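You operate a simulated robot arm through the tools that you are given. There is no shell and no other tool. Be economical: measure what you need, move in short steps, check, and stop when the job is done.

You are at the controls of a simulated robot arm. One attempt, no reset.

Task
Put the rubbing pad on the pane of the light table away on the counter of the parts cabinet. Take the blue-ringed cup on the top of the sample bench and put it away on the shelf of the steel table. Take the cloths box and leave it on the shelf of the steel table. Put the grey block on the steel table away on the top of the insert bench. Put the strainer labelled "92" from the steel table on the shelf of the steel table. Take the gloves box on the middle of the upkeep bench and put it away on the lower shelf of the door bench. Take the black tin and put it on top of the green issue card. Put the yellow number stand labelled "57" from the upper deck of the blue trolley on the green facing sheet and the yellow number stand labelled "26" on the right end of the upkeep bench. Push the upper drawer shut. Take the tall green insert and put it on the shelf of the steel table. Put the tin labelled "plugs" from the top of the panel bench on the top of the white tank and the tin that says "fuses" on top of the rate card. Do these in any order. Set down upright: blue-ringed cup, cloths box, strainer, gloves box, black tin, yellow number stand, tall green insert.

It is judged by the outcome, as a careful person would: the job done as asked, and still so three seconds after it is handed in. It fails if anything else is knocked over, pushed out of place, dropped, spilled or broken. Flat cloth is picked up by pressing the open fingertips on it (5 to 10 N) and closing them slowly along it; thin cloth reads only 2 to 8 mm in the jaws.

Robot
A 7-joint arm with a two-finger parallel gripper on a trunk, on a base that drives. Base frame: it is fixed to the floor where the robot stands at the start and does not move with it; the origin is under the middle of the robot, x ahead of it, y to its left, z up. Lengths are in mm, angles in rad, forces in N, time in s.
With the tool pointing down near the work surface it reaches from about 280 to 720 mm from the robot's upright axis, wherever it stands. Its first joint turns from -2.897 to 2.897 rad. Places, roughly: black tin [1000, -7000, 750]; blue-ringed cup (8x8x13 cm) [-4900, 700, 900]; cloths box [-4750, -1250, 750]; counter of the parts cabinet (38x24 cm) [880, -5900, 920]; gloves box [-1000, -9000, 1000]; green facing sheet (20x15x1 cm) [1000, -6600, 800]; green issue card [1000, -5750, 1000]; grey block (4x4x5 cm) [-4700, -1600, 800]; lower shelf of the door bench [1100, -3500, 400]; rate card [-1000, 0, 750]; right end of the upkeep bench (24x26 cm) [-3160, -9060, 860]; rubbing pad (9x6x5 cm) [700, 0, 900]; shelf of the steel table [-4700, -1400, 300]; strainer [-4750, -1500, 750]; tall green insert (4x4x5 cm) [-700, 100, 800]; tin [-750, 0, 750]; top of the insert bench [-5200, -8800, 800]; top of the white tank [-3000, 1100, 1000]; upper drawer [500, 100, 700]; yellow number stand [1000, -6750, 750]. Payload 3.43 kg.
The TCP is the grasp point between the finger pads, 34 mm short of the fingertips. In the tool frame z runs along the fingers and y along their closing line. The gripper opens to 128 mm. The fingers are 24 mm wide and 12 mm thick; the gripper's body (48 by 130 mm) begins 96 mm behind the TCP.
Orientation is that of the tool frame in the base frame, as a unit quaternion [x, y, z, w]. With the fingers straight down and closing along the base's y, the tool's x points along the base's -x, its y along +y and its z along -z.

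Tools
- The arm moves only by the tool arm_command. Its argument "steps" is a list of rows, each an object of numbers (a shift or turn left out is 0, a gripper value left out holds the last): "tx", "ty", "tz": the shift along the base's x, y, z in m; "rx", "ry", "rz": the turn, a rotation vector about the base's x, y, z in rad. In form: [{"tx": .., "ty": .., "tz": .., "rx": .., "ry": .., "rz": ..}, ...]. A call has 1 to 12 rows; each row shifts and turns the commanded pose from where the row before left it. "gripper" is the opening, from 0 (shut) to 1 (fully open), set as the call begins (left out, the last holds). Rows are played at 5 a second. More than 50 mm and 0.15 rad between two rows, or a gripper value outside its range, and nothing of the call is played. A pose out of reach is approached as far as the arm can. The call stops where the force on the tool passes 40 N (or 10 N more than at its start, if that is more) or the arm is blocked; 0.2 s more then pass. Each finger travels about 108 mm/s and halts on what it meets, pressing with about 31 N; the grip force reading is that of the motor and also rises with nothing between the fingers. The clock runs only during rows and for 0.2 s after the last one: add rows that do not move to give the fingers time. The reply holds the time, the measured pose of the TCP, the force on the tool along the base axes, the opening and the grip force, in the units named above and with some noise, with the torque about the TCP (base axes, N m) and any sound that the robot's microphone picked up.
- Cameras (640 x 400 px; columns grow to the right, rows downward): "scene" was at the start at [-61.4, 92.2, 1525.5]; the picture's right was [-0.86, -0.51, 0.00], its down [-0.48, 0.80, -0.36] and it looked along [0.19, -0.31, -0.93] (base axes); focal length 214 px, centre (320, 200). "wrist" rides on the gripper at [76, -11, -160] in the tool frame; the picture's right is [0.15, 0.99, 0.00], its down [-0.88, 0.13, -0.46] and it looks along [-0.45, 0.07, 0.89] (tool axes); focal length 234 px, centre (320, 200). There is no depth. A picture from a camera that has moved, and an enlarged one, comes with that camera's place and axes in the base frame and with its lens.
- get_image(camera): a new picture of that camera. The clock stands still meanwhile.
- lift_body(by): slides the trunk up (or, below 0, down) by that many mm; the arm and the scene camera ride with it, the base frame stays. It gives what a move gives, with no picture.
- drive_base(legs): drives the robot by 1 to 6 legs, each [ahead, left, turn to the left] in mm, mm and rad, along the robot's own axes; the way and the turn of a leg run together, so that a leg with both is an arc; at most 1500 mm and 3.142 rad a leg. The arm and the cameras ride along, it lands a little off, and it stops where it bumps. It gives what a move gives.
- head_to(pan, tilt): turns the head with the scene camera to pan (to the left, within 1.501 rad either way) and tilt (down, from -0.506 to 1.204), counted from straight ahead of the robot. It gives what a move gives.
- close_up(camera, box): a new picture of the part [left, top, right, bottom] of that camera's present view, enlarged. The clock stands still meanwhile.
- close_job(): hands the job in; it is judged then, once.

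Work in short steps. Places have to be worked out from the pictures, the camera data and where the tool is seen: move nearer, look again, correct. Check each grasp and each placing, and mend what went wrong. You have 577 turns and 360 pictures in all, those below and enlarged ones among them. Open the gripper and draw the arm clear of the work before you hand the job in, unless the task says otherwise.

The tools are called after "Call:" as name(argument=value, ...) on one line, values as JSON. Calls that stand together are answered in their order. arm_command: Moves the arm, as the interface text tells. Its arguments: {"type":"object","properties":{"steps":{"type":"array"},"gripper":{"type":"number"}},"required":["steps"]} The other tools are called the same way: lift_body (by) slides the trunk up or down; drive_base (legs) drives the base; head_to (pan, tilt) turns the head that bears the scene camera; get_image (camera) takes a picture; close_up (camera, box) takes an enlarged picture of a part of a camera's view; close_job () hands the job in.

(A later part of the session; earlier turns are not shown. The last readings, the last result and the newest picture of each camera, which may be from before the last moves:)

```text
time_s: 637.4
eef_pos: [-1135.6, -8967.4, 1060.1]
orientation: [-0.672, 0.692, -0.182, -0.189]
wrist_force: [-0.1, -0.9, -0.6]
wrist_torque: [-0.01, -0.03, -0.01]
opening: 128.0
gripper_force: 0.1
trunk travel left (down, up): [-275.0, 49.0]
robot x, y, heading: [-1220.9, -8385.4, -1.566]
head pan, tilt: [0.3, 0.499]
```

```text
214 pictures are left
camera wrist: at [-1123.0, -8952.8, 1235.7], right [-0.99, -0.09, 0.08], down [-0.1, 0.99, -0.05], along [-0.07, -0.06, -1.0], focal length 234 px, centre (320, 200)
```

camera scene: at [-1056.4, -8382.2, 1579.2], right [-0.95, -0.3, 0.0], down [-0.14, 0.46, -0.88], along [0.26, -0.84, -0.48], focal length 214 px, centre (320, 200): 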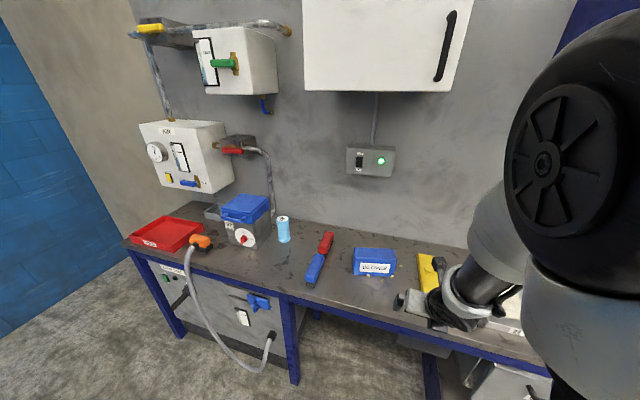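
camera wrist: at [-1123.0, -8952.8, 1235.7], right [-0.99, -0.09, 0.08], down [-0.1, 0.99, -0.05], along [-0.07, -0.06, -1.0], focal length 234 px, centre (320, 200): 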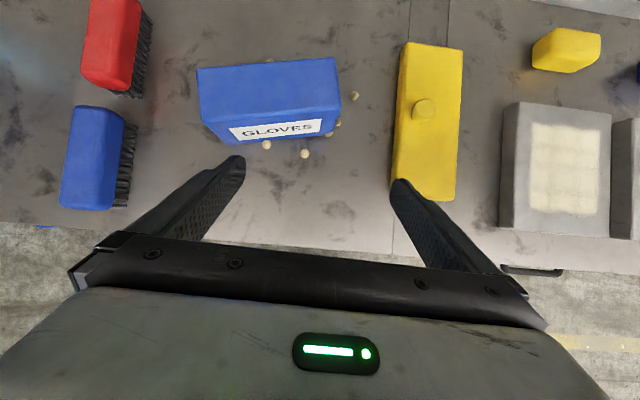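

Box ≈161×57 mm, centre (-1071,-9095), long axis at +13°, top ≈965; the white beads are low (<875), so I'll keep the fingertips above them (TCP z≈917). I raise the arm, turn the tool to azimuth +13°, and reposition the base.

Call:
arm_command(steps=[{"tz": 0.045}, {"tz": 0.045}, {"tz": 0.04}, {"tz": 0.03}])

Call:
arm_command(steps=[{"rz": 0.149}, {"rz": 0.149}, {"rz": 0.149}, {"rz": 0.149}, {"rz": 0.149}, {"rz": 0.149}, {"rz": 0.149}, {"rz": 0.149}, {"rz": 0.149}, {"rz": 0.149}, {"rz": 0.149}, {"rz": 0.149}])

Call:
drive_base(legs=[[122, -60, 0]])

Call:
lift_body(by=-160)

Call:
get_image(camera="wrist")

```text
time_s: 638.4
eef_pos: [-1134.8, -8967.0, 1220.8]
orientation: [-0.672, 0.693, -0.181, -0.189]
wrist_force: [0.3, -0.6, 0.0]
wrist_torque: [-0.06, 0.01, -0.02]
opening: 127.8
gripper_force: 0.0
trunk travel left (down, up): [-275.0, 49.0]
robot x, y, heading: [-1223.6, -8384.1, -1.567]
head pan, tilt: [0.3, 0.499]
```

```text
time_s: 641.0
eef_pos: [-1133.9, -8965.5, 1220.1]
orientation: [0.896, -0.357, 0.243, 0.099]
wrist_force: [-0.4, -0.4, -0.4]
wrist_torque: [0.04, -0.03, 0.02]
opening: 128.0
gripper_force: 0.1
out of reach, approached as far as the arm can: row 7, 8, 9, 10, 11, 12
trunk travel left (down, up): [-275.0, 49.0]
robot x, y, heading: [-1222.8, -8386.8, -1.567]
head pan, tilt: [0.3, 0.499]
```

```text
time_s: 642.3
eef_pos: [-1194.6, -9088.2, 1221.3]
orientation: [0.897, -0.357, 0.243, 0.099]
wrist_force: [0.1, -0.3, -0.4]
wrist_torque: [0.05, 0.01, 0.0]
opening: 128.1
gripper_force: 0.0
trunk travel left (down, up): [-275.0, 49.0]
robot x, y, heading: [-1282.4, -8506.5, -1.571]
head pan, tilt: [0.3, 0.499]
```

```text
time_s: 644.1
eef_pos: [-1194.3, -9087.9, 1060.0]
orientation: [0.897, -0.357, 0.243, 0.098]
wrist_force: [-0.3, -0.1, -0.6]
wrist_torque: [0.01, 0.02, 0.0]
opening: 127.8
gripper_force: 0.0
trunk travel left (down, up): [-115.0, 209.0]
robot x, y, heading: [-1284.2, -8508.1, -1.567]
head pan, tilt: [0.3, 0.499]
```

```text
213 pictures are left
camera wrist: at [-1197.0, -9068.6, 1236.2], right [-0.59, -0.8, 0.08], down [-0.81, 0.59, -0.05], along [0.0, -0.09, -1.0], focal length 234 px, centre (320, 200)
```

wrist: 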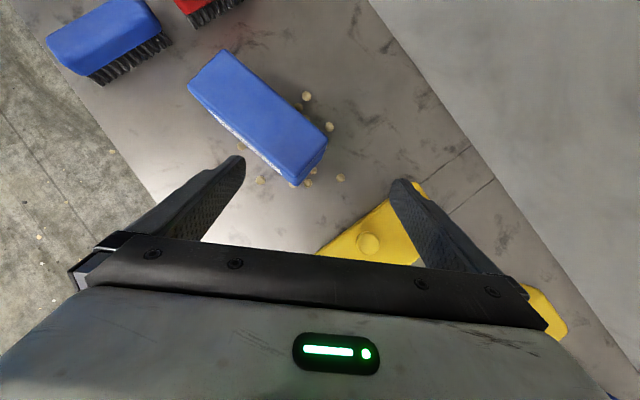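

The yaw stopped at -44° because the wrist was at its reach limit. I pull back a bit and continue the yaw.

Call:
arm_command(steps=[{"ty": 0.04}, {"ty": 0.03}, {"rz": 0.145}, {"rz": 0.145}, {"rz": 0.145}, {"rz": 0.145}, {"rz": 0.145}, {"rz": 0.145}, {"rz": 0.13}, {}])

Call:
get_image(camera="wrist")

```text
time_s: 646.3
eef_pos: [-1172.7, -8977.8, 1046.2]
orientation: [0.933, -0.248, 0.253, 0.069]
wrist_force: [-0.3, 0.3, 0.4]
wrist_torque: [-0.01, -0.03, 0.01]
opening: 128.0
gripper_force: 0.1
out of reach, approached as far as the arm can: row 4, 5, 6, 7, 8, 9
trunk travel left (down, up): [-115.0, 209.0]
robot x, y, heading: [-1277.6, -8508.0, -1.571]
head pan, tilt: [0.3, 0.499]
```

```text
212 pictures are left
camera wrist: at [-1180.0, -8960.7, 1222.1], right [-0.38, -0.92, 0.08], down [-0.92, 0.38, -0.05], along [0.02, -0.09, -1.0], focal length 234 px, centre (320, 200)
```

wrist: 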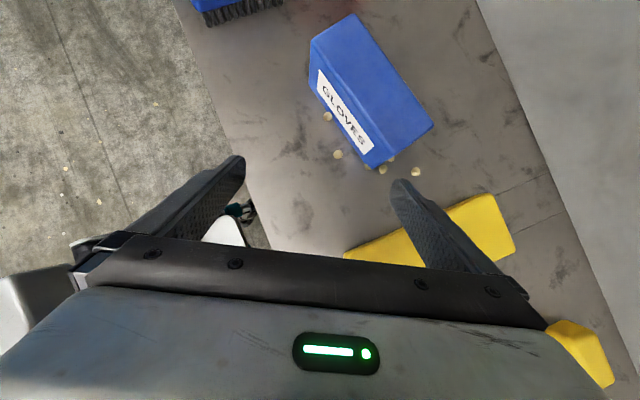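

In this elbow posture positive yaw is limited; the mirror approach (tool azimuth 193°, wrist on the +x side) should be easier. I raise a little, rotate the other way and shift the base left.

Call:
lift_body(by=80)

Call:
arm_command(steps=[{"rz": -0.149}, {"rz": -0.149}, {"rz": -0.149}, {"rz": -0.149}, {"rz": -0.149}, {"rz": -0.149}, {"rz": -0.149}, {"rz": -0.149}, {"rz": -0.149}, {"rz": -0.149}, {"rz": -0.149}, {"rz": -0.149}])

Call:
arm_command(steps=[{"rz": -0.149}, {"rz": -0.149}, {"rz": -0.149}, {"rz": -0.149}])

Call:
drive_base(legs=[[0, 358, 0]])

Call:
get_image(camera="wrist")

```text
time_s: 647.5
eef_pos: [-1171.7, -8978.7, 1126.4]
orientation: [0.933, -0.248, 0.254, 0.069]
wrist_force: [-0.7, 0.7, -0.9]
wrist_torque: [0.01, 0.01, 0.05]
opening: 128.2
gripper_force: 0.1
trunk travel left (down, up): [-195.0, 129.0]
robot x, y, heading: [-1282.9, -8501.8, -1.57]
head pan, tilt: [0.3, 0.499]
```

```text
time_s: 650.1
eef_pos: [-1172.4, -8977.0, 1126.3]
orientation: [-0.389, 0.883, -0.104, -0.241]
wrist_force: [-0.3, 0.5, 0.2]
wrist_torque: [0.02, -0.01, 0.0]
opening: 128.0
gripper_force: 0.1
trunk travel left (down, up): [-195.0, 129.0]
robot x, y, heading: [-1284.8, -8505.8, -1.569]
head pan, tilt: [0.3, 0.499]
```

```text
time_s: 651.1
eef_pos: [-1173.2, -8979.4, 1127.6]
orientation: [-0.114, 0.958, -0.03, -0.262]
wrist_force: [-0.3, -0.8, -0.4]
wrist_torque: [0.01, 0.01, -0.01]
opening: 127.9
gripper_force: 0.2
trunk travel left (down, up): [-195.0, 129.0]
robot x, y, heading: [-1282.5, -8507.0, -1.568]
head pan, tilt: [0.3, 0.499]
```

```text
time_s: 655.1
eef_pos: [-815.8, -8977.7, 1126.1]
orientation: [-0.115, 0.958, -0.03, -0.26]
wrist_force: [0.1, -0.2, 0.7]
wrist_torque: [-0.04, 0.0, -0.04]
opening: 127.9
gripper_force: 0.1
trunk travel left (down, up): [-195.0, 129.0]
robot x, y, heading: [-924.1, -8500.7, -1.569]
head pan, tilt: [0.3, 0.499]
```

```text
211 pictures are left
camera wrist: at [-796.8, -8985.0, 1302.0], right [-0.36, 0.93, 0.08], down [0.93, 0.36, -0.05], along [-0.08, 0.05, -1.0], focal length 234 px, centre (320, 200)
```

wrist: 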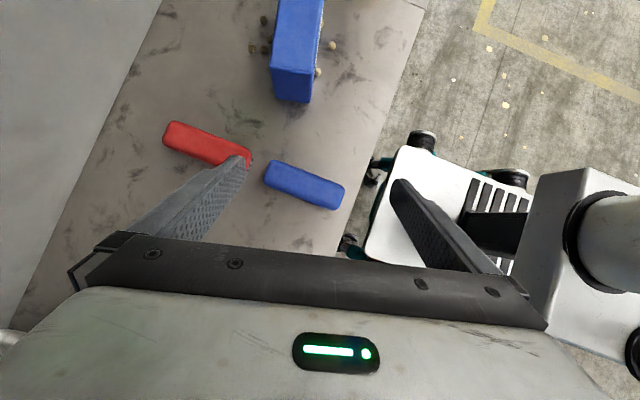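

That orientation works. I move over to the pre-grasp for the gloves box.

Call:
arm_command(steps=[{"tx": -0.039, "ty": -0.02}, {"tx": -0.039, "ty": -0.02}, {"tx": -0.039, "ty": -0.02}, {"tx": -0.039, "ty": -0.02}, {"tx": -0.04, "ty": -0.022}, {"tz": -0.03}, {}])

Call:
get_image(camera="wrist")

```text
time_s: 656.7
eef_pos: [-1012.5, -9078.9, 1095.5]
orientation: [-0.115, 0.958, -0.03, -0.26]
wrist_force: [-0.4, -0.2, 0.1]
wrist_torque: [0.01, 0.01, 0.01]
opening: 127.9
gripper_force: 0.0
trunk travel left (down, up): [-195.0, 129.0]
robot x, y, heading: [-926.1, -8507.4, -1.566]
head pan, tilt: [0.3, 0.499]
```

```text
210 pictures are left
camera wrist: at [-993.4, -9087.1, 1271.5], right [-0.36, 0.93, 0.08], down [0.93, 0.36, -0.05], along [-0.08, 0.05, -1.0], focal length 234 px, centre (320, 200)
```

wrist: 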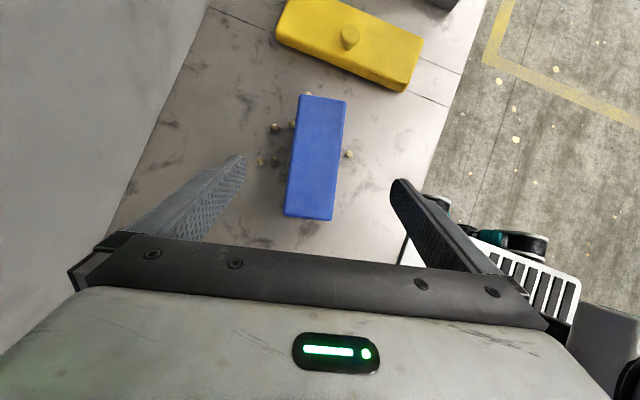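

Confirmed centre (-1070,-9096). Descend to z≈917 and close.

Call:
arm_command(steps=[{"tx": -0.014, "ty": -0.004, "tz": -0.045}, {"tx": -0.014, "ty": -0.004, "tz": -0.045}, {"tx": -0.015, "ty": -0.004, "tz": -0.045}, {"tx": -0.014, "ty": -0.004, "tz": -0.043}, {}])

Call:
get_image(camera="wrist")

```text
time_s: 657.9
eef_pos: [-1066.8, -9096.0, 918.6]
orientation: [-0.115, 0.958, -0.03, -0.261]
wrist_force: [0.4, 1.0, -0.2]
wrist_torque: [0.01, -0.01, 0.03]
opening: 128.0
gripper_force: 0.0
trunk travel left (down, up): [-195.0, 129.0]
robot x, y, heading: [-923.2, -8503.9, -1.565]
head pan, tilt: [0.3, 0.499]
```

```text
209 pictures are left
camera wrist: at [-1049.1, -9103.6, 1093.7], right [-0.36, 0.93, 0.08], down [0.93, 0.36, -0.05], along [-0.08, 0.05, -1.0], focal length 234 px, centre (320, 200)
```

wrist: 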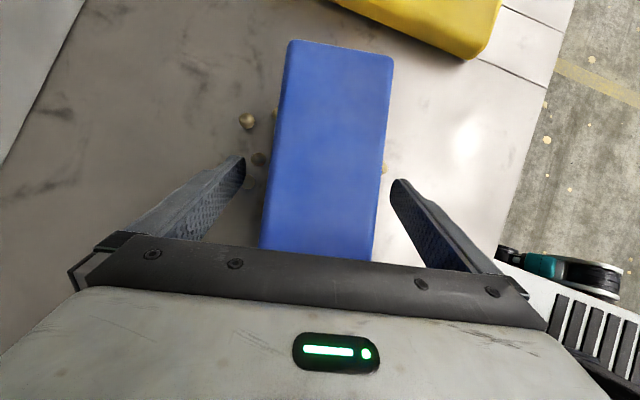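

Call:
arm_command(steps=[{}, {}, {}, {}, {}], gripper=0)

Call:
arm_command(steps=[{"tz": 0.015}, {"tz": 0.03}, {"tz": 0.04}, {"tz": 0.04}, {}])

Call:
get_image(camera="wrist")

```text
time_s: 659.1
eef_pos: [-1067.1, -9095.6, 917.9]
orientation: [-0.115, 0.958, -0.03, -0.261]
wrist_force: [-0.4, -1.1, -0.3]
wrist_torque: [-0.11, -0.08, -0.03]
opening: 67.9
gripper_force: 31.4
trunk travel left (down, up): [-195.0, 129.0]
robot x, y, heading: [-927.3, -8510.7, -1.571]
head pan, tilt: [0.3, 0.499]
```

```text
time_s: 660.3
eef_pos: [-1068.5, -9095.4, 1042.4]
orientation: [-0.116, 0.958, -0.03, -0.261]
wrist_force: [-0.5, 0.4, -2.9]
wrist_torque: [-0.03, 0.01, 0.0]
opening: 67.7
gripper_force: 30.4
trunk travel left (down, up): [-195.0, 129.0]
robot x, y, heading: [-924.8, -8504.3, -1.573]
head pan, tilt: [0.3, 0.499]
```

```text
208 pictures are left
camera wrist: at [-1050.6, -9103.4, 1218.4], right [-0.36, 0.93, 0.08], down [0.93, 0.36, -0.05], along [-0.08, 0.05, -1.0], focal length 234 px, centre (320, 200)
```

wrist: 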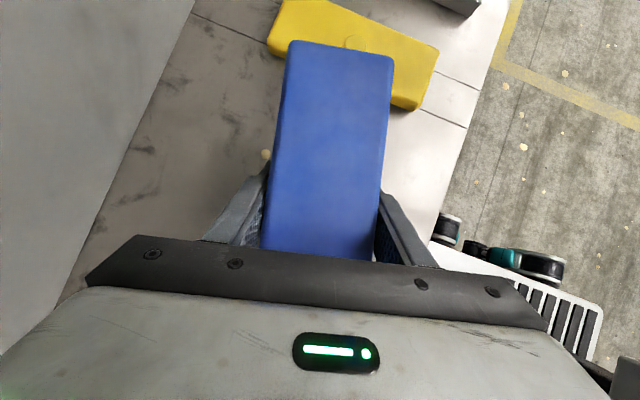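

Held. I raise the trunk, back away, swing the tool straight ahead, and turn to survey the route to the door bench.

Call:
lift_body(by=80)

Call:
drive_base(legs=[[-480, 0, 0]])

Call:
arm_command(steps=[{"rz": 0.149}, {"rz": 0.149}, {"rz": 0.149}, {"rz": 0.149}, {"rz": 0.149}, {"rz": 0.149}, {"rz": 0.149}, {"rz": 0.149}, {"rz": 0.149}, {"ty": 0.04}, {"ty": 0.04}])

Call:
drive_base(legs=[[0, 0, 2.6]])

Call:
head_to(pan=0.0, tilt=0.35)

Call:
get_image(camera="scene")

Call:
head_to(pan=0.9, tilt=0.35)

Call:
get_image(camera="scene")

```text
time_s: 661.5
eef_pos: [-1069.2, -9095.1, 1122.3]
orientation: [-0.116, 0.958, -0.03, -0.261]
wrist_force: [0.7, 0.5, -2.8]
wrist_torque: [0.01, -0.02, 0.0]
opening: 67.9
gripper_force: 31.1
trunk travel left (down, up): [-275.0, 49.0]
robot x, y, heading: [-925.0, -8506.9, -1.567]
head pan, tilt: [0.3, 0.499]
```

```text
time_s: 664.3
eef_pos: [-1071.8, -8617.6, 1122.4]
orientation: [-0.114, 0.958, -0.029, -0.261]
wrist_force: [0.0, -0.2, -3.1]
wrist_torque: [-0.02, 0.0, 0.01]
opening: 67.8
gripper_force: 31.2
trunk travel left (down, up): [-275.0, 49.0]
robot x, y, heading: [-927.8, -8029.1, -1.569]
head pan, tilt: [0.3, 0.499]
```

```text
time_s: 666.7
eef_pos: [-1070.5, -8537.4, 1123.6]
orientation: [0.685, -0.679, 0.186, 0.186]
wrist_force: [-0.2, -1.0, -2.7]
wrist_torque: [0.02, 0.04, -0.03]
opening: 67.9
gripper_force: 30.7
trunk travel left (down, up): [-275.0, 49.0]
robot x, y, heading: [-924.4, -8028.3, -1.566]
head pan, tilt: [0.3, 0.499]
```

```text
time_s: 673.4
eef_pos: [-541.5, -7663.3, 1124.4]
orientation: [0.838, 0.478, 0.229, -0.128]
wrist_force: [-0.4, 0.8, -2.8]
wrist_torque: [-0.04, 0.01, 0.0]
opening: 68.0
gripper_force: 30.7
trunk travel left (down, up): [-275.0, 49.0]
robot x, y, heading: [-929.9, -8026.7, 1.038]
head pan, tilt: [0.3, 0.499]
```

```text
time_s: 674.2
eef_pos: [-540.9, -7664.1, 1123.7]
orientation: [0.838, 0.479, 0.228, -0.128]
wrist_force: [-0.6, 0.5, -2.7]
wrist_torque: [-0.02, 0.01, -0.01]
opening: 67.7
gripper_force: 30.9
trunk travel left (down, up): [-275.0, 49.0]
robot x, y, heading: [-925.4, -8027.6, 1.036]
head pan, tilt: [0.0, 0.351]
```

```text
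207 pictures are left
camera scene: at [-1045.1, -7952.8, 1592.8], right [0.86, -0.51, 0.0], down [-0.18, -0.3, -0.94], along [0.48, 0.81, -0.34], focal length 214 px, centre (320, 200)
```

scene: 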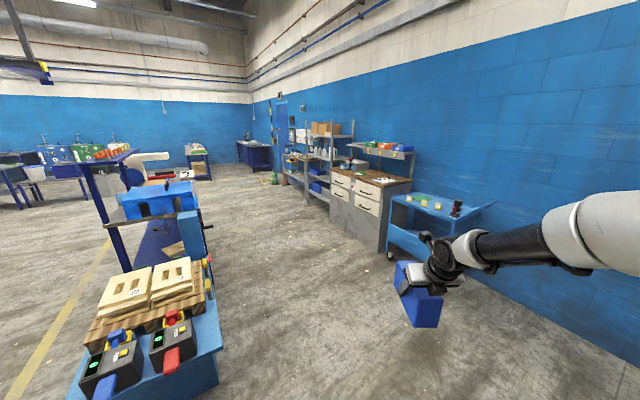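

```text
time_s: 675.4
eef_pos: [-540.1, -7664.1, 1123.4]
orientation: [0.838, 0.478, 0.229, -0.129]
wrist_force: [-0.6, 0.0, -3.3]
wrist_torque: [-0.03, -0.01, -0.01]
opening: 68.1
gripper_force: 31.1
trunk travel left (down, up): [-275.0, 49.0]
robot x, y, heading: [-927.6, -8030.7, 1.036]
head pan, tilt: [0.901, 0.351]
```

```text
206 pictures are left
camera scene: at [-1125.7, -7945.7, 1592.9], right [0.94, 0.35, 0.0], down [0.12, -0.32, -0.94], along [-0.33, 0.88, -0.34], focal length 214 px, centre (320, 200)
```

scene: 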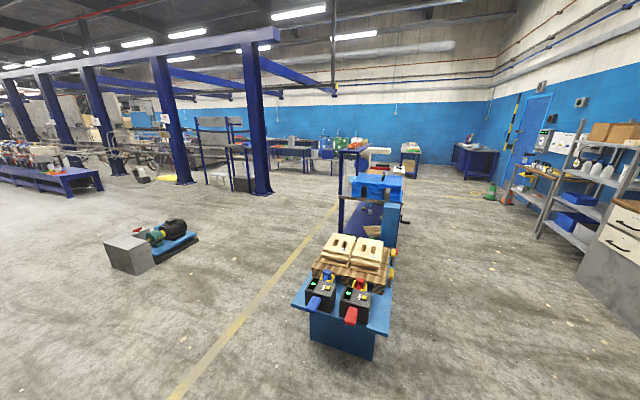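

Clear corridor between the work table (x≲-1100) and the cabinets (x≳750). I align to +y, strafe to x≈-100 and drive up toward the door bench.

Call:
drive_base(legs=[[0, 0, 0.534], [0, -830, 0], [1500, 0, 0], [1500, 0, 0], [1300, 0, 0]])

Call:
head_to(pan=-0.9, tilt=0.4)

Call:
get_image(camera="scene")

```text
time_s: 705.5
eef_pos: [26.0, -3216.0, 1122.8]
orientation: [0.677, 0.688, 0.186, -0.186]
wrist_force: [-0.4, -0.4, -2.7]
wrist_torque: [-0.02, -0.03, -0.02]
opening: 67.7
gripper_force: 30.9
trunk travel left (down, up): [-275.0, 49.0]
robot x, y, heading: [-116.1, -3725.6, 1.58]
head pan, tilt: [0.901, 0.351]
```

```text
time_s: 707.3
eef_pos: [25.3, -3216.6, 1123.1]
orientation: [0.678, 0.687, 0.185, -0.184]
wrist_force: [-0.1, 0.1, -3.8]
wrist_torque: [0.0, -0.01, 0.01]
opening: 67.9
gripper_force: 30.9
trunk travel left (down, up): [-275.0, 49.0]
robot x, y, heading: [-117.6, -3724.8, 1.582]
head pan, tilt: [-0.901, 0.4]
```

```text
205 pictures are left
camera scene: at [-182.6, -3759.8, 1588.3], right [0.63, -0.78, 0.0], down [-0.3, -0.24, -0.92], along [0.72, 0.58, -0.39], focal length 214 px, centre (320, 200)
```

scene: 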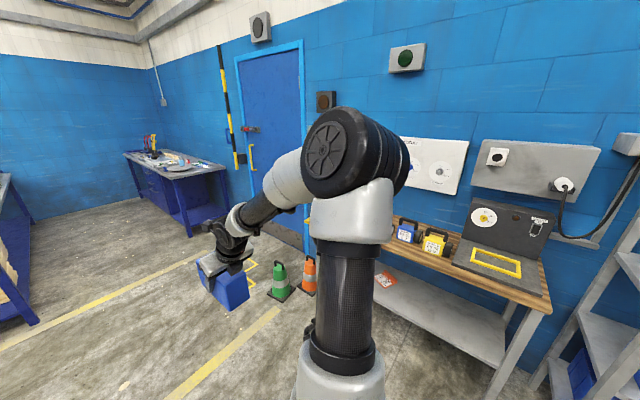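

The door bench (wooden top, grey lower shelf) is to the right. I turn to face it.

Call:
drive_base(legs=[[0, 0, -1.58]])

Call:
head_to(pan=0.0, tilt=0.6)

Call:
get_image(camera="scene")

Call:
get_image(camera="wrist")

```text
time_s: 711.7
eef_pos: [394.2, -3876.1, 1124.2]
orientation: [0.965, 0.0, 0.261, 0.002]
wrist_force: [-0.2, 0.2, -2.5]
wrist_torque: [0.01, 0.0, -0.04]
opening: 67.7
gripper_force: 31.3
trunk travel left (down, up): [-275.0, 49.0]
robot x, y, heading: [-116.4, -3727.7, -0.008]
head pan, tilt: [-0.901, 0.4]
```

```text
time_s: 712.9
eef_pos: [393.7, -3875.8, 1123.1]
orientation: [0.965, 0.0, 0.263, 0.001]
wrist_force: [0.0, -0.2, -3.2]
wrist_torque: [0.02, 0.0, -0.02]
opening: 67.6
gripper_force: 30.9
trunk travel left (down, up): [-275.0, 49.0]
robot x, y, heading: [-115.1, -3725.2, -0.004]
head pan, tilt: [0.0, 0.6]
```

```text
204 pictures are left
camera scene: at [-116.0, -3587.1, 1570.1], right [-0.01, -1.0, 0.0], down [-0.56, 0.0, -0.83], along [0.83, -0.01, -0.56], focal length 214 px, centre (320, 200)
```

scene: 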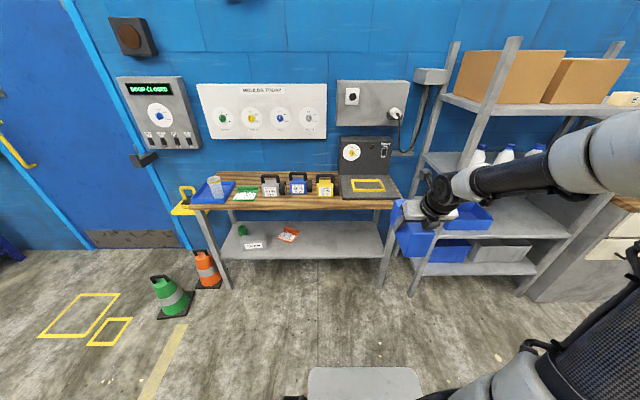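

```text
203 pictures are left
camera wrist: at [378.3, -3864.3, 1298.8], right [0.13, -0.99, 0.08], down [-0.99, -0.13, -0.05], along [0.06, -0.07, -1.0], focal length 234 px, centre (320, 200)
```

wrist: 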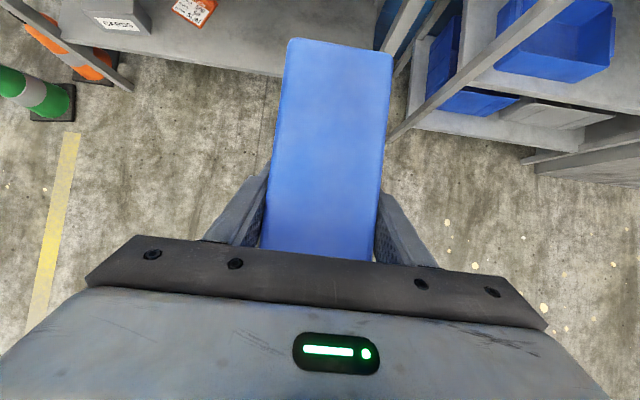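

Lower shelf z≈360, front x≈930; its right half (y -3450…-4000) is free. I bring the hand nearer the centreline, lower everything, and drive toward it.

Call:
arm_command(steps=[{"ty": 0.04}, {"ty": 0.04}, {"ty": 0.03}, {"tz": -0.045}, {"tz": -0.045}])

Call:
lift_body(by=-275)

Call:
arm_command(steps=[{"tz": -0.045}, {"tz": -0.045}, {"tz": -0.045}, {"tz": -0.045}, {"tz": -0.04}, {}])

Call:
drive_base(legs=[[380, 0, 0]])

Call:
get_image(camera="wrist")

Call:
get_image(camera="scene")

```text
time_s: 714.1
eef_pos: [390.8, -3781.6, 1032.6]
orientation: [0.965, -0.018, 0.262, 0.002]
wrist_force: [-1.8, -12.6, -4.3]
wrist_torque: [0.76, -0.12, 0.38]
opening: 67.8
gripper_force: 30.9
trunk travel left (down, up): [-275.0, 49.0]
robot x, y, heading: [-115.6, -3728.3, -0.006]
head pan, tilt: [0.0, 0.6]
```

```text
time_s: 716.9
eef_pos: [392.6, -3767.9, 758.6]
orientation: [0.965, 0.001, 0.262, 0.002]
wrist_force: [0.9, 0.3, -3.3]
wrist_torque: [0.02, 0.05, -0.02]
opening: 68.0
gripper_force: 30.6
trunk travel left (down, up): [0.0, 324.0]
robot x, y, heading: [-115.9, -3729.0, -0.004]
head pan, tilt: [0.0, 0.6]
```

```text
time_s: 718.2
eef_pos: [392.5, -3765.8, 538.1]
orientation: [0.965, 0.0, 0.262, 0.002]
wrist_force: [0.3, -0.2, -3.3]
wrist_torque: [0.01, 0.04, 0.0]
opening: 67.7
gripper_force: 31.4
trunk travel left (down, up): [0.0, 324.0]
robot x, y, heading: [-115.1, -3725.7, -0.007]
head pan, tilt: [0.0, 0.6]
```

```text
time_s: 720.6
eef_pos: [768.1, -3770.5, 537.6]
orientation: [0.965, -0.002, 0.263, 0.002]
wrist_force: [0.1, -0.6, -3.5]
wrist_torque: [0.02, 0.02, -0.01]
opening: 67.7
gripper_force: 31.4
trunk travel left (down, up): [0.0, 324.0]
robot x, y, heading: [260.2, -3729.3, -0.009]
head pan, tilt: [0.0, 0.6]
```

```text
202 pictures are left
camera wrist: at [753.0, -3758.2, 713.4], right [0.12, -0.99, 0.08], down [-0.99, -0.13, -0.05], along [0.06, -0.07, -1.0], focal length 234 px, centre (320, 200)
```

wrist: 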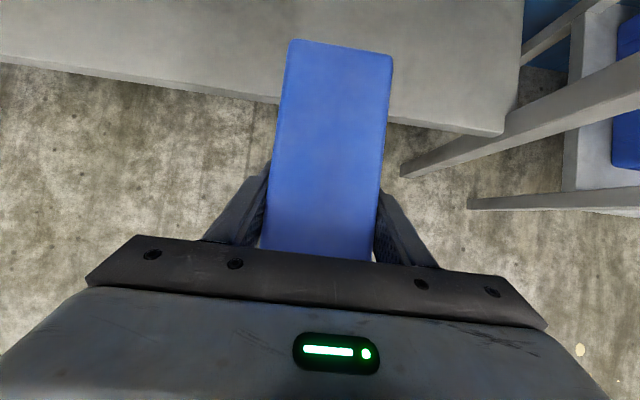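

```text
201 pictures are left
camera scene: at [260.3, -3589.8, 1295.1], right [-0.01, -1.0, 0.0], down [-0.56, 0.01, -0.82], along [0.82, -0.01, -0.57], focal length 214 px, centre (320, 200)
```

scene: 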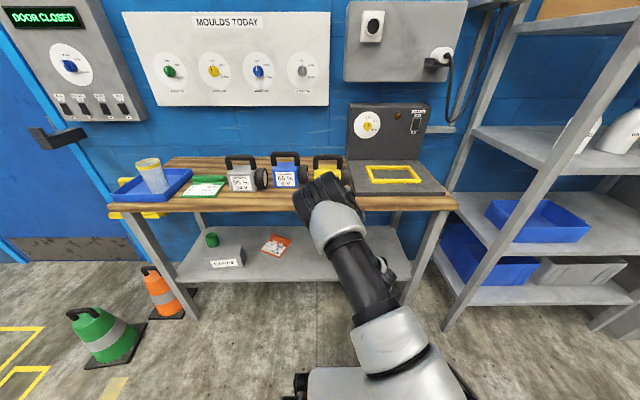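

Shelf front ≈915, clear on the right side. I drive 170 mm further, then extend the arm ~105 mm over the shelf.

Call:
drive_base(legs=[[170, 0, 0.008]])

Call:
arm_command(steps=[{"tx": 0.035}, {"tx": 0.035}, {"tx": 0.035}, {}])

Call:
get_image(camera="wrist")

Call:
get_image(camera="scene")

```text
time_s: 722.1
eef_pos: [937.9, -3765.8, 537.8]
orientation: [0.965, 0.003, 0.263, 0.001]
wrist_force: [0.8, -0.2, -3.4]
wrist_torque: [0.0, 0.0, -0.03]
opening: 67.7
gripper_force: 31.0
trunk travel left (down, up): [0.0, 324.0]
robot x, y, heading: [428.7, -3730.0, -0.001]
head pan, tilt: [0.0, 0.6]
```

```text
time_s: 723.1
eef_pos: [954.1, -3779.9, 512.7]
orientation: [0.98, -0.022, 0.198, 0.013]
wrist_force: [0.0, 0.4, -4.3]
wrist_torque: [0.0, 0.01, 0.02]
opening: 67.7
gripper_force: 31.4
trunk travel left (down, up): [0.0, 324.0]
robot x, y, heading: [424.2, -3728.6, 0.0]
head pan, tilt: [0.0, 0.6]
stopped in row 4: the arm was blocked; the commanded pose is now the measured one
```

```text
200 pictures are left
camera wrist: at [962.8, -3765.4, 688.1], right [0.09, -0.99, 0.07], down [-0.99, -0.08, 0.08], along [-0.07, -0.08, -0.99], focal length 234 px, centre (320, 200)
```

wrist: 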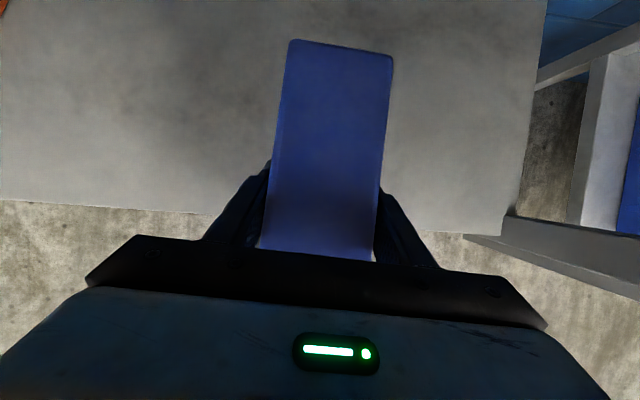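

```text
199 pictures are left
camera scene: at [415.3, -3588.7, 1294.1], right [0.0, -1.0, 0.0], down [-0.56, 0.0, -0.83], along [0.83, 0.0, -0.56], focal length 214 px, centre (320, 200)
```

scene: 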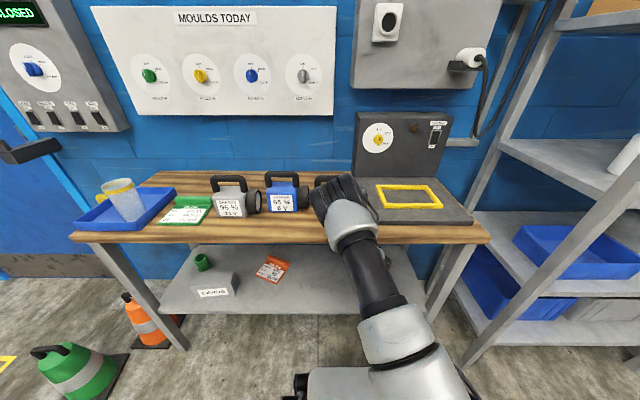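

The forearm touched the bench edge. I back out, restore the tool attitude and plan a shallower placement (TCP x≈1003) with the base further back.

Call:
drive_base(legs=[[-100, 0, 0]])

Call:
arm_command(steps=[{"ry": -0.068, "rz": 0.04, "tz": 0.01}, {"ry": -0.068, "rz": 0.04, "tz": 0.01}, {}])

Call:
get_image(camera="wrist")

Call:
get_image(camera="scene")

```text
time_s: 724.2
eef_pos: [864.1, -3779.9, 511.4]
orientation: [0.979, -0.021, 0.201, 0.013]
wrist_force: [-1.0, -0.3, -3.2]
wrist_torque: [0.01, 0.04, 0.01]
opening: 67.7
gripper_force: 30.6
trunk travel left (down, up): [0.0, 324.0]
robot x, y, heading: [324.6, -3729.6, 0.002]
head pan, tilt: [0.0, 0.6]
```

```text
time_s: 725.0
eef_pos: [863.5, -3780.2, 531.8]
orientation: [0.963, 0.017, 0.268, 0.003]
wrist_force: [-0.4, 0.0, -2.9]
wrist_torque: [0.01, 0.01, -0.01]
opening: 67.7
gripper_force: 31.3
trunk travel left (down, up): [0.0, 324.0]
robot x, y, heading: [321.3, -3731.7, 0.001]
head pan, tilt: [0.0, 0.6]
```

```text
198 pictures are left
camera wrist: at [847.0, -3766.2, 707.3], right [0.16, -0.98, 0.09], down [-0.98, -0.16, -0.06], along [0.07, -0.08, -0.99], focal length 234 px, centre (320, 200)
```

wrist: 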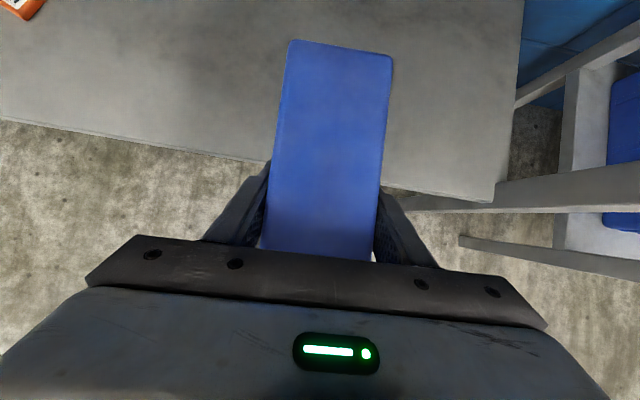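

```text
197 pictures are left
camera scene: at [324.7, -3589.7, 1295.1], right [0.0, -1.0, 0.0], down [-0.57, 0.0, -0.82], along [0.82, 0.0, -0.57], focal length 214 px, centre (320, 200)
```

scene: 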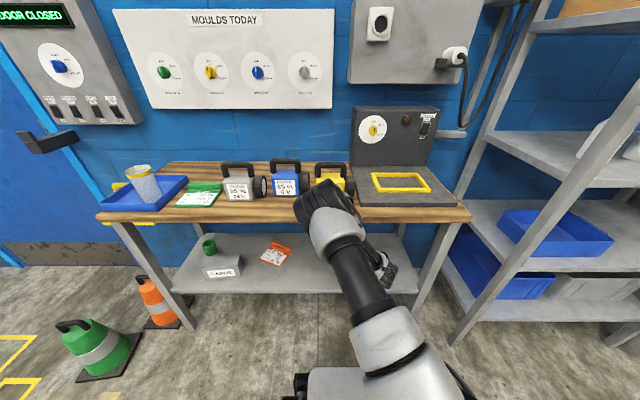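

Everything on the bench is undisturbed. I lower the box to just above shelf height, extend the arm, then ease the base in.

Call:
arm_command(steps=[{"tz": -0.035}, {"tz": -0.035}, {"tx": 0.035}, {"tx": 0.04}, {}])

Call:
drive_base(legs=[[65, 0, 0]])

Call:
get_image(camera="wrist")

Call:
get_image(camera="scene")

```text
time_s: 726.2
eef_pos: [939.9, -3780.3, 462.0]
orientation: [0.964, 0.018, 0.267, 0.003]
wrist_force: [0.2, 0.1, -2.9]
wrist_torque: [0.0, 0.09, -0.01]
opening: 67.9
gripper_force: 30.8
trunk travel left (down, up): [0.0, 324.0]
robot x, y, heading: [329.0, -3730.3, 0.006]
head pan, tilt: [0.0, 0.6]
```

```text
time_s: 727.2
eef_pos: [1004.0, -3779.1, 462.4]
orientation: [0.963, 0.018, 0.267, 0.002]
wrist_force: [-0.2, -0.2, -3.5]
wrist_torque: [0.0, 0.01, -0.02]
opening: 67.9
gripper_force: 31.4
trunk travel left (down, up): [0.0, 324.0]
robot x, y, heading: [392.0, -3731.3, 0.003]
head pan, tilt: [0.0, 0.6]
```

```text
196 pictures are left
camera wrist: at [985.9, -3766.1, 637.7], right [0.16, -0.98, 0.09], down [-0.98, -0.16, -0.06], along [0.07, -0.08, -0.99], focal length 234 px, centre (320, 200)
```

wrist: 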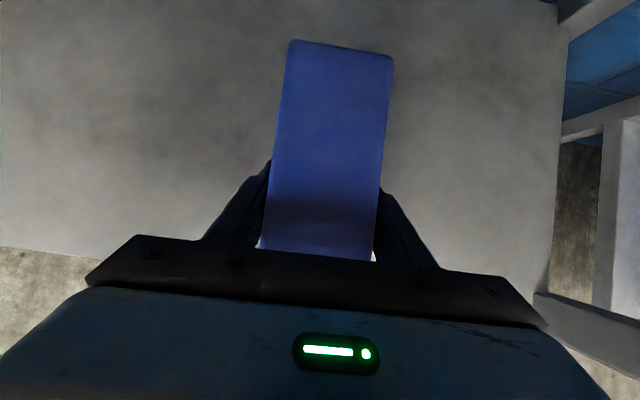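

```text
195 pictures are left
camera scene: at [388.4, -3589.5, 1295.1], right [0.0, -1.0, 0.0], down [-0.57, 0.0, -0.83], along [0.83, 0.0, -0.57], focal length 214 px, centre (320, 200)
```

scene: 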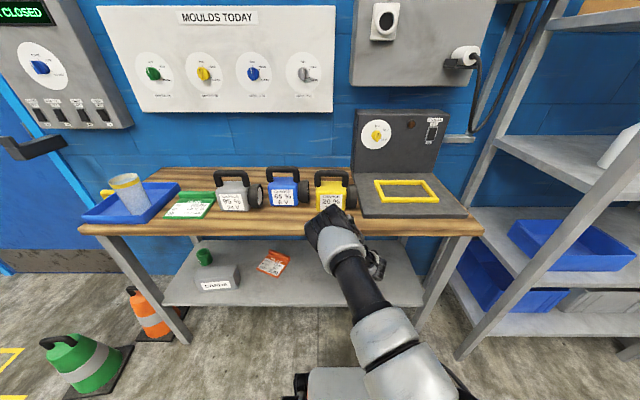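

Nearly there; I go 20 mm further in, then lower until contact.

Call:
drive_base(legs=[[14, 0, 0]])

Call:
arm_command(steps=[{"tx": 0.008, "tz": -0.02}, {"tz": -0.012}, {"tz": -0.006}, {"tz": -0.004}, {"tz": -0.004}, {"tz": -0.004}, {"tz": -0.004}, {}])

```text
time_s: 728.2
eef_pos: [1012.2, -3779.5, 457.4]
orientation: [0.965, 0.018, 0.262, 0.003]
wrist_force: [-0.2, 0.0, -3.0]
wrist_torque: [-0.01, 0.0, 0.01]
opening: 68.1
gripper_force: 30.5
trunk travel left (down, up): [0.0, 324.0]
robot x, y, heading: [404.1, -3729.4, 0.005]
head pan, tilt: [0.0, 0.6]
stopped in leg 1: the robot was blocked; the commanded pose is now the measured one
```

```text
time_s: 729.2
eef_pos: [1022.9, -3779.7, 421.4]
orientation: [0.964, 0.016, 0.266, 0.003]
wrist_force: [-5.9, 0.3, 21.1]
wrist_torque: [0.81, 1.16, 0.23]
opening: 68.1
gripper_force: 31.1
trunk travel left (down, up): [0.0, 324.0]
robot x, y, heading: [400.5, -3729.8, 0.009]
head pan, tilt: [0.0, 0.6]
stopped in row 5: the force on the tool passed its limit at 46 N (the readings are from after the stop); the commanded pose is now the measured one
```

Contact at shelf. Release, and withdraw along the tool axis.

Call:
arm_command(steps=[{"tz": 0.003}, {}, {}, {}], gripper=0.75)

Call:
drive_base(legs=[[-12, 0, 0]])

Call:
arm_command(steps=[{"tx": -0.01, "tz": 0.018}, {"tx": -0.018, "tz": 0.032}, {"tx": -0.02, "tz": 0.032}, {"tx": -0.04, "tz": 0.01}, {"tx": -0.045}, {}])

Call:
get_image(camera="wrist")

```text
time_s: 730.2
eef_pos: [1022.3, -3779.9, 421.3]
orientation: [0.964, 0.015, 0.264, 0.003]
wrist_force: [-0.6, 0.6, -0.1]
wrist_torque: [-0.02, 0.01, 0.01]
opening: 96.0
gripper_force: 0.0
trunk travel left (down, up): [0.0, 324.0]
robot x, y, heading: [404.5, -3726.3, 0.003]
head pan, tilt: [0.0, 0.6]
```

```text
time_s: 731.0
eef_pos: [1009.6, -3781.0, 421.5]
orientation: [0.964, 0.016, 0.266, 0.003]
wrist_force: [-0.6, -0.2, -0.6]
wrist_torque: [0.05, 0.0, -0.02]
opening: 96.3
gripper_force: 0.1
trunk travel left (down, up): [0.0, 324.0]
robot x, y, heading: [395.6, -3729.0, 0.009]
head pan, tilt: [0.0, 0.6]
```

```text
time_s: 732.4
eef_pos: [877.9, -3781.5, 513.2]
orientation: [0.964, 0.016, 0.266, 0.004]
wrist_force: [-0.2, 1.2, -0.4]
wrist_torque: [0.02, 0.01, 0.03]
opening: 96.1
gripper_force: 0.1
trunk travel left (down, up): [0.0, 324.0]
robot x, y, heading: [394.0, -3727.0, 0.006]
head pan, tilt: [0.0, 0.6]
```

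```text
194 pictures are left
camera wrist: at [861.2, -3769.1, 689.2], right [0.15, -0.98, 0.09], down [-0.99, -0.16, -0.06], along [0.07, -0.08, -0.99], focal length 234 px, centre (320, 200)
```

wrist: 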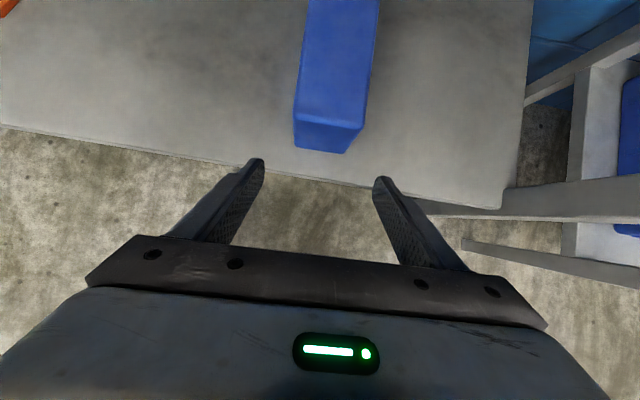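

Gloves box done. Next the rubbing pad: I back off, raise up, and drive along to the light table.

Call:
drive_base(legs=[[-480, 0, 0]])

Call:
lift_body(by=275)

Call:
arm_command(steps=[{"tz": 0.045}, {"tz": 0.045}, {"tz": 0.045}, {"tz": 0.045}, {"tz": 0.045}, {"tz": 0.045}, {"tz": 0.03}], gripper=1)

Call:
drive_base(legs=[[0, 1500, 0], [0, 1500, 0], [0, 600, 0]])

Call:
get_image(camera="scene")

```text
time_s: 735.2
eef_pos: [402.2, -3782.2, 513.0]
orientation: [0.964, 0.017, 0.265, 0.003]
wrist_force: [0.3, 0.2, -0.3]
wrist_torque: [0.02, 0.0, -0.03]
opening: 96.2
gripper_force: 0.2
trunk travel left (down, up): [0.0, 324.0]
robot x, y, heading: [-81.4, -3734.5, 0.003]
head pan, tilt: [0.0, 0.6]
```

```text
time_s: 738.0
eef_pos: [401.4, -3783.5, 788.2]
orientation: [0.964, 0.018, 0.265, 0.003]
wrist_force: [-0.2, 0.1, -0.4]
wrist_torque: [-0.02, 0.01, 0.02]
opening: 96.1
gripper_force: 0.0
trunk travel left (down, up): [-275.0, 49.0]
robot x, y, heading: [-84.3, -3734.9, 0.006]
head pan, tilt: [0.0, 0.6]
```

```text
time_s: 739.6
eef_pos: [402.9, -3784.0, 1088.2]
orientation: [0.964, 0.016, 0.265, 0.004]
wrist_force: [-0.7, -0.1, -0.3]
wrist_torque: [0.03, -0.02, 0.03]
opening: 127.8
gripper_force: 0.1
trunk travel left (down, up): [-275.0, 49.0]
robot x, y, heading: [-83.0, -3730.7, 0.002]
head pan, tilt: [0.0, 0.6]
```

```text
time_s: 773.9
eef_pos: [435.9, -221.4, 1088.9]
orientation: [0.964, 0.006, 0.265, 0.005]
wrist_force: [-0.5, -0.1, 0.4]
wrist_torque: [0.03, 0.0, -0.02]
opening: 128.0
gripper_force: 0.0
trunk travel left (down, up): [-275.0, 49.0]
robot x, y, heading: [-51.4, -155.8, -0.013]
head pan, tilt: [0.0, 0.6]
```

```text
193 pictures are left
camera scene: at [-47.2, -18.4, 1570.1], right [-0.02, -1.0, 0.0], down [-0.56, 0.01, -0.83], along [0.82, -0.01, -0.56], focal length 214 px, centre (320, 200)
```

scene: 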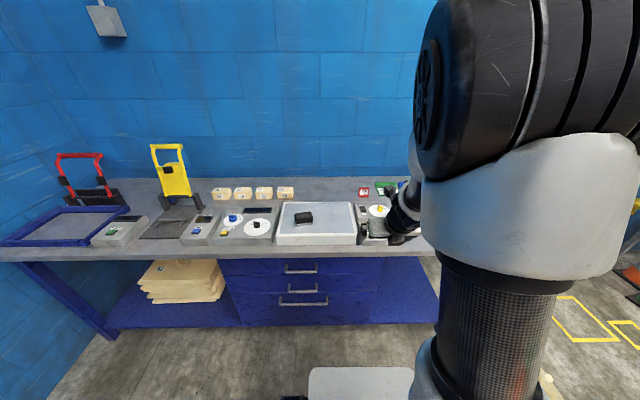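

I move in front of the pad, straighten the tool, and look from above.

Call:
drive_base(legs=[[0, 150, 0.013], [180, 0, 0]])

Call:
arm_command(steps=[{"ry": 0.133}, {"ry": 0.133}, {"ry": 0.133}, {"ry": 0.133}, {"tx": 0.04, "ty": 0.03}, {"tx": 0.04, "ty": 0.03}, {}])

Call:
get_image(camera="wrist")

Call:
get_image(camera="scene")

```text
time_s: 777.1
eef_pos: [616.5, -65.5, 1088.1]
orientation: [0.964, 0.012, 0.264, 0.004]
wrist_force: [0.6, -0.6, 0.2]
wrist_torque: [0.01, -0.03, 0.01]
opening: 127.8
gripper_force: 0.0
trunk travel left (down, up): [-275.0, 49.0]
robot x, y, heading: [129.0, -13.0, -0.002]
head pan, tilt: [0.0, 0.6]
```

```text
time_s: 778.7
eef_pos: [697.0, -5.0, 1088.3]
orientation: [1.0, 0.013, 0.001, 0.0]
wrist_force: [0.3, -0.7, -0.3]
wrist_torque: [0.01, 0.03, 0.04]
opening: 128.0
gripper_force: 0.0
trunk travel left (down, up): [-275.0, 49.0]
robot x, y, heading: [131.4, -8.5, -0.007]
head pan, tilt: [0.0, 0.6]
```

```text
192 pictures are left
camera wrist: at [772.4, 8.7, 1247.7], right [0.17, -0.98, 0.0], down [-0.88, -0.15, 0.45], along [-0.45, -0.08, -0.89], focal length 234 px, centre (320, 200)
```

wrist: 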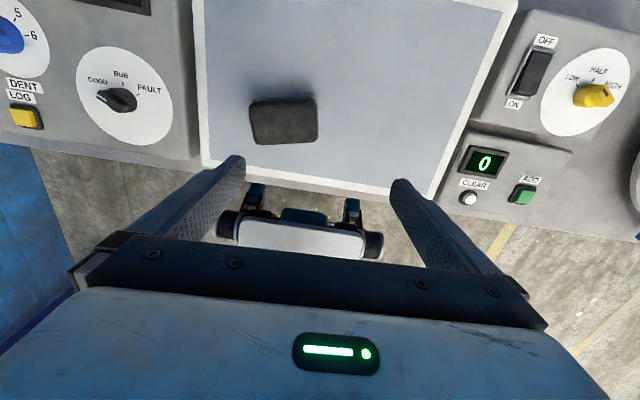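

```text
191 pictures are left
camera scene: at [130.4, 131.1, 1570.1], right [0.0, -1.0, 0.0], down [-0.56, 0.0, -0.83], along [0.83, 0.0, -0.56], focal length 214 px, centre (320, 200)
```

scene: 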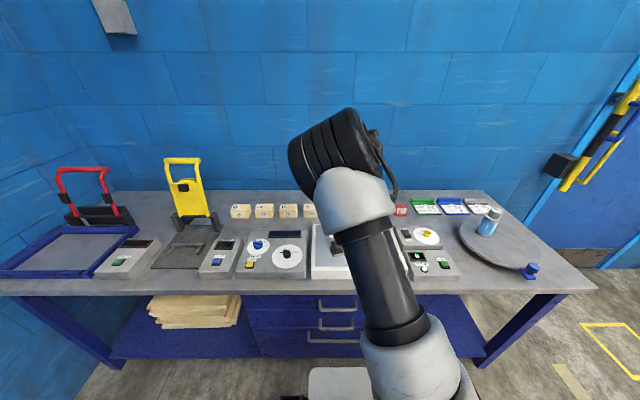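

Triangulated: pad centre ≈(720,44), top ≈945, long side (~90 mm) at az ≈-74°. I align the yaw (+0.25), move above and descend partway.

Call:
arm_command(steps=[{"tx": 0.012, "ty": 0.025, "rz": 0.125}, {"tx": 0.011, "ty": 0.024, "rz": 0.125}, {"tz": -0.04}, {"tz": -0.04}, {}])

Call:
get_image(camera="wrist")

```text
time_s: 779.9
eef_pos: [720.6, 43.6, 1009.2]
orientation: [0.99, 0.139, 0.002, 0.0]
wrist_force: [0.5, 0.9, 0.4]
wrist_torque: [0.0, 0.01, 0.03]
opening: 128.0
gripper_force: 0.0
trunk travel left (down, up): [-275.0, 49.0]
robot x, y, heading: [131.3, -5.9, -0.007]
head pan, tilt: [0.0, 0.6]
```

```text
190 pictures are left
camera wrist: at [789.6, 74.5, 1168.3], right [0.41, -0.91, 0.0], down [-0.81, -0.37, 0.45], along [-0.41, -0.19, -0.89], focal length 234 px, centre (320, 200)
```

wrist: 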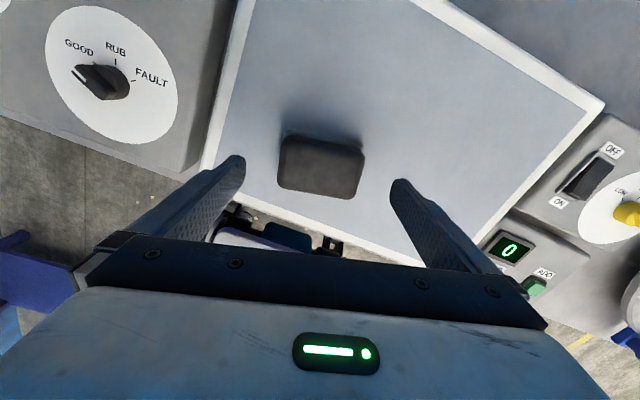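

Centred. Descend to z≈935 and grip.

Call:
arm_command(steps=[{"ty": -0.002, "tz": -0.03}, {"tz": -0.025}, {"tz": -0.018}, {}])

Call:
arm_command(steps=[{}, {}, {}, {}], gripper=0)

Call:
get_image(camera="wrist")

```text
time_s: 780.6
eef_pos: [719.6, 39.3, 955.1]
orientation: [0.99, 0.138, 0.003, -0.001]
wrist_force: [-9.5, -2.6, 17.6]
wrist_torque: [-0.24, 0.46, -0.39]
opening: 125.9
gripper_force: 0.1
trunk travel left (down, up): [-275.0, 49.0]
robot x, y, heading: [131.7, -11.6, -0.006]
head pan, tilt: [0.0, 0.6]
stopped in row 3: the force on the tool passed its limit at 51 N (the readings are from after the stop); the commanded pose is now the measured one
```

```text
time_s: 781.6
eef_pos: [722.0, 42.6, 954.3]
orientation: [0.99, 0.139, 0.006, -0.001]
wrist_force: [8.1, 3.9, 33.1]
wrist_torque: [0.85, 0.34, 0.21]
opening: 85.1
gripper_force: 30.8
trunk travel left (down, up): [-275.0, 49.0]
robot x, y, heading: [130.8, -9.7, -0.004]
head pan, tilt: [0.0, 0.6]
```

```text
189 pictures are left
camera wrist: at [790.4, 73.0, 1114.6], right [0.41, -0.91, 0.0], down [-0.82, -0.37, 0.44], along [-0.4, -0.18, -0.9], focal length 234 px, centre (320, 200)
```

wrist: 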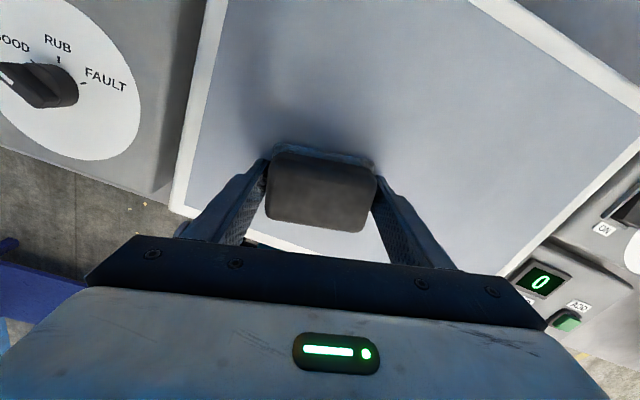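

The tips met the pane (pane z≈921) and the pad is gripped at 85 mm. I lift off right away.

Call:
arm_command(steps=[{"tz": 0.005}, {"tz": 0.02}, {"tz": 0.04}, {"tz": 0.04}, {"tz": 0.045}, {"tx": -0.045}, {"tx": -0.045}, {"tx": -0.045}])

Call:
get_image(camera="wrist")

```text
time_s: 783.4
eef_pos: [585.1, 39.5, 1100.9]
orientation: [0.99, 0.139, 0.004, 0.0]
wrist_force: [-0.1, -0.3, -1.6]
wrist_torque: [-0.01, 0.02, -0.02]
opening: 84.9
gripper_force: 31.0
trunk travel left (down, up): [-275.0, 49.0]
robot x, y, heading: [130.4, -6.8, -0.0]
head pan, tilt: [0.0, 0.6]
```

```text
188 pictures are left
camera wrist: at [654.5, 71.3, 1262.1], right [0.41, -0.91, 0.0], down [-0.81, -0.37, 0.45], along [-0.41, -0.19, -0.89], focal length 234 px, centre (320, 200)
```

wrist: 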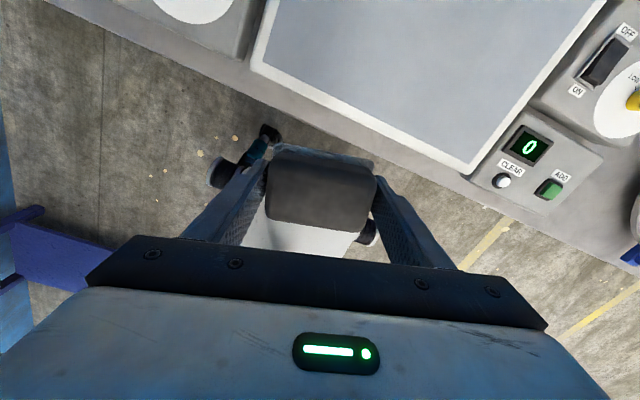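

Pad held. I drive back out and along the corridor to the parts cabinet.

Call:
drive_base(legs=[[-230, 0, 0], [0, -1500, 0], [0, -1500, 0], [0, -1500, 0], [0, -1350, 0]])

Call:
get_image(camera="scene")

```text
time_s: 840.5
eef_pos: [324.8, -5819.4, 1101.3]
orientation: [0.99, 0.139, 0.004, -0.001]
wrist_force: [-0.2, 0.2, -0.8]
wrist_torque: [0.01, 0.02, -0.02]
opening: 84.3
gripper_force: 31.3
trunk travel left (down, up): [-275.0, 49.0]
robot x, y, heading: [-130.7, -5869.1, -0.006]
head pan, tilt: [0.0, 0.6]
```

```text
187 pictures are left
camera scene: at [-131.6, -5729.4, 1570.1], right [0.0, -1.0, 0.0], down [-0.56, 0.0, -0.83], along [0.83, 0.0, -0.56], focal length 214 px, centre (320, 200)
```

scene: 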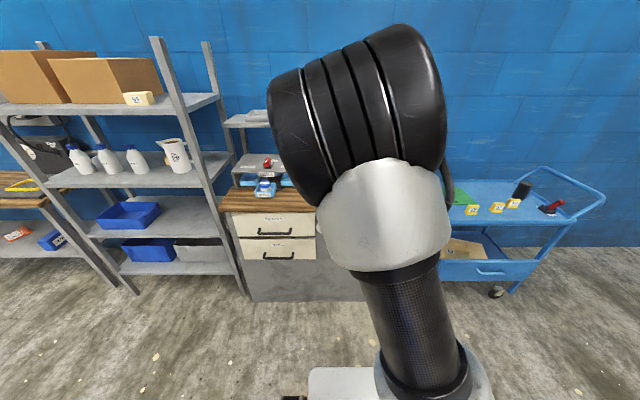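

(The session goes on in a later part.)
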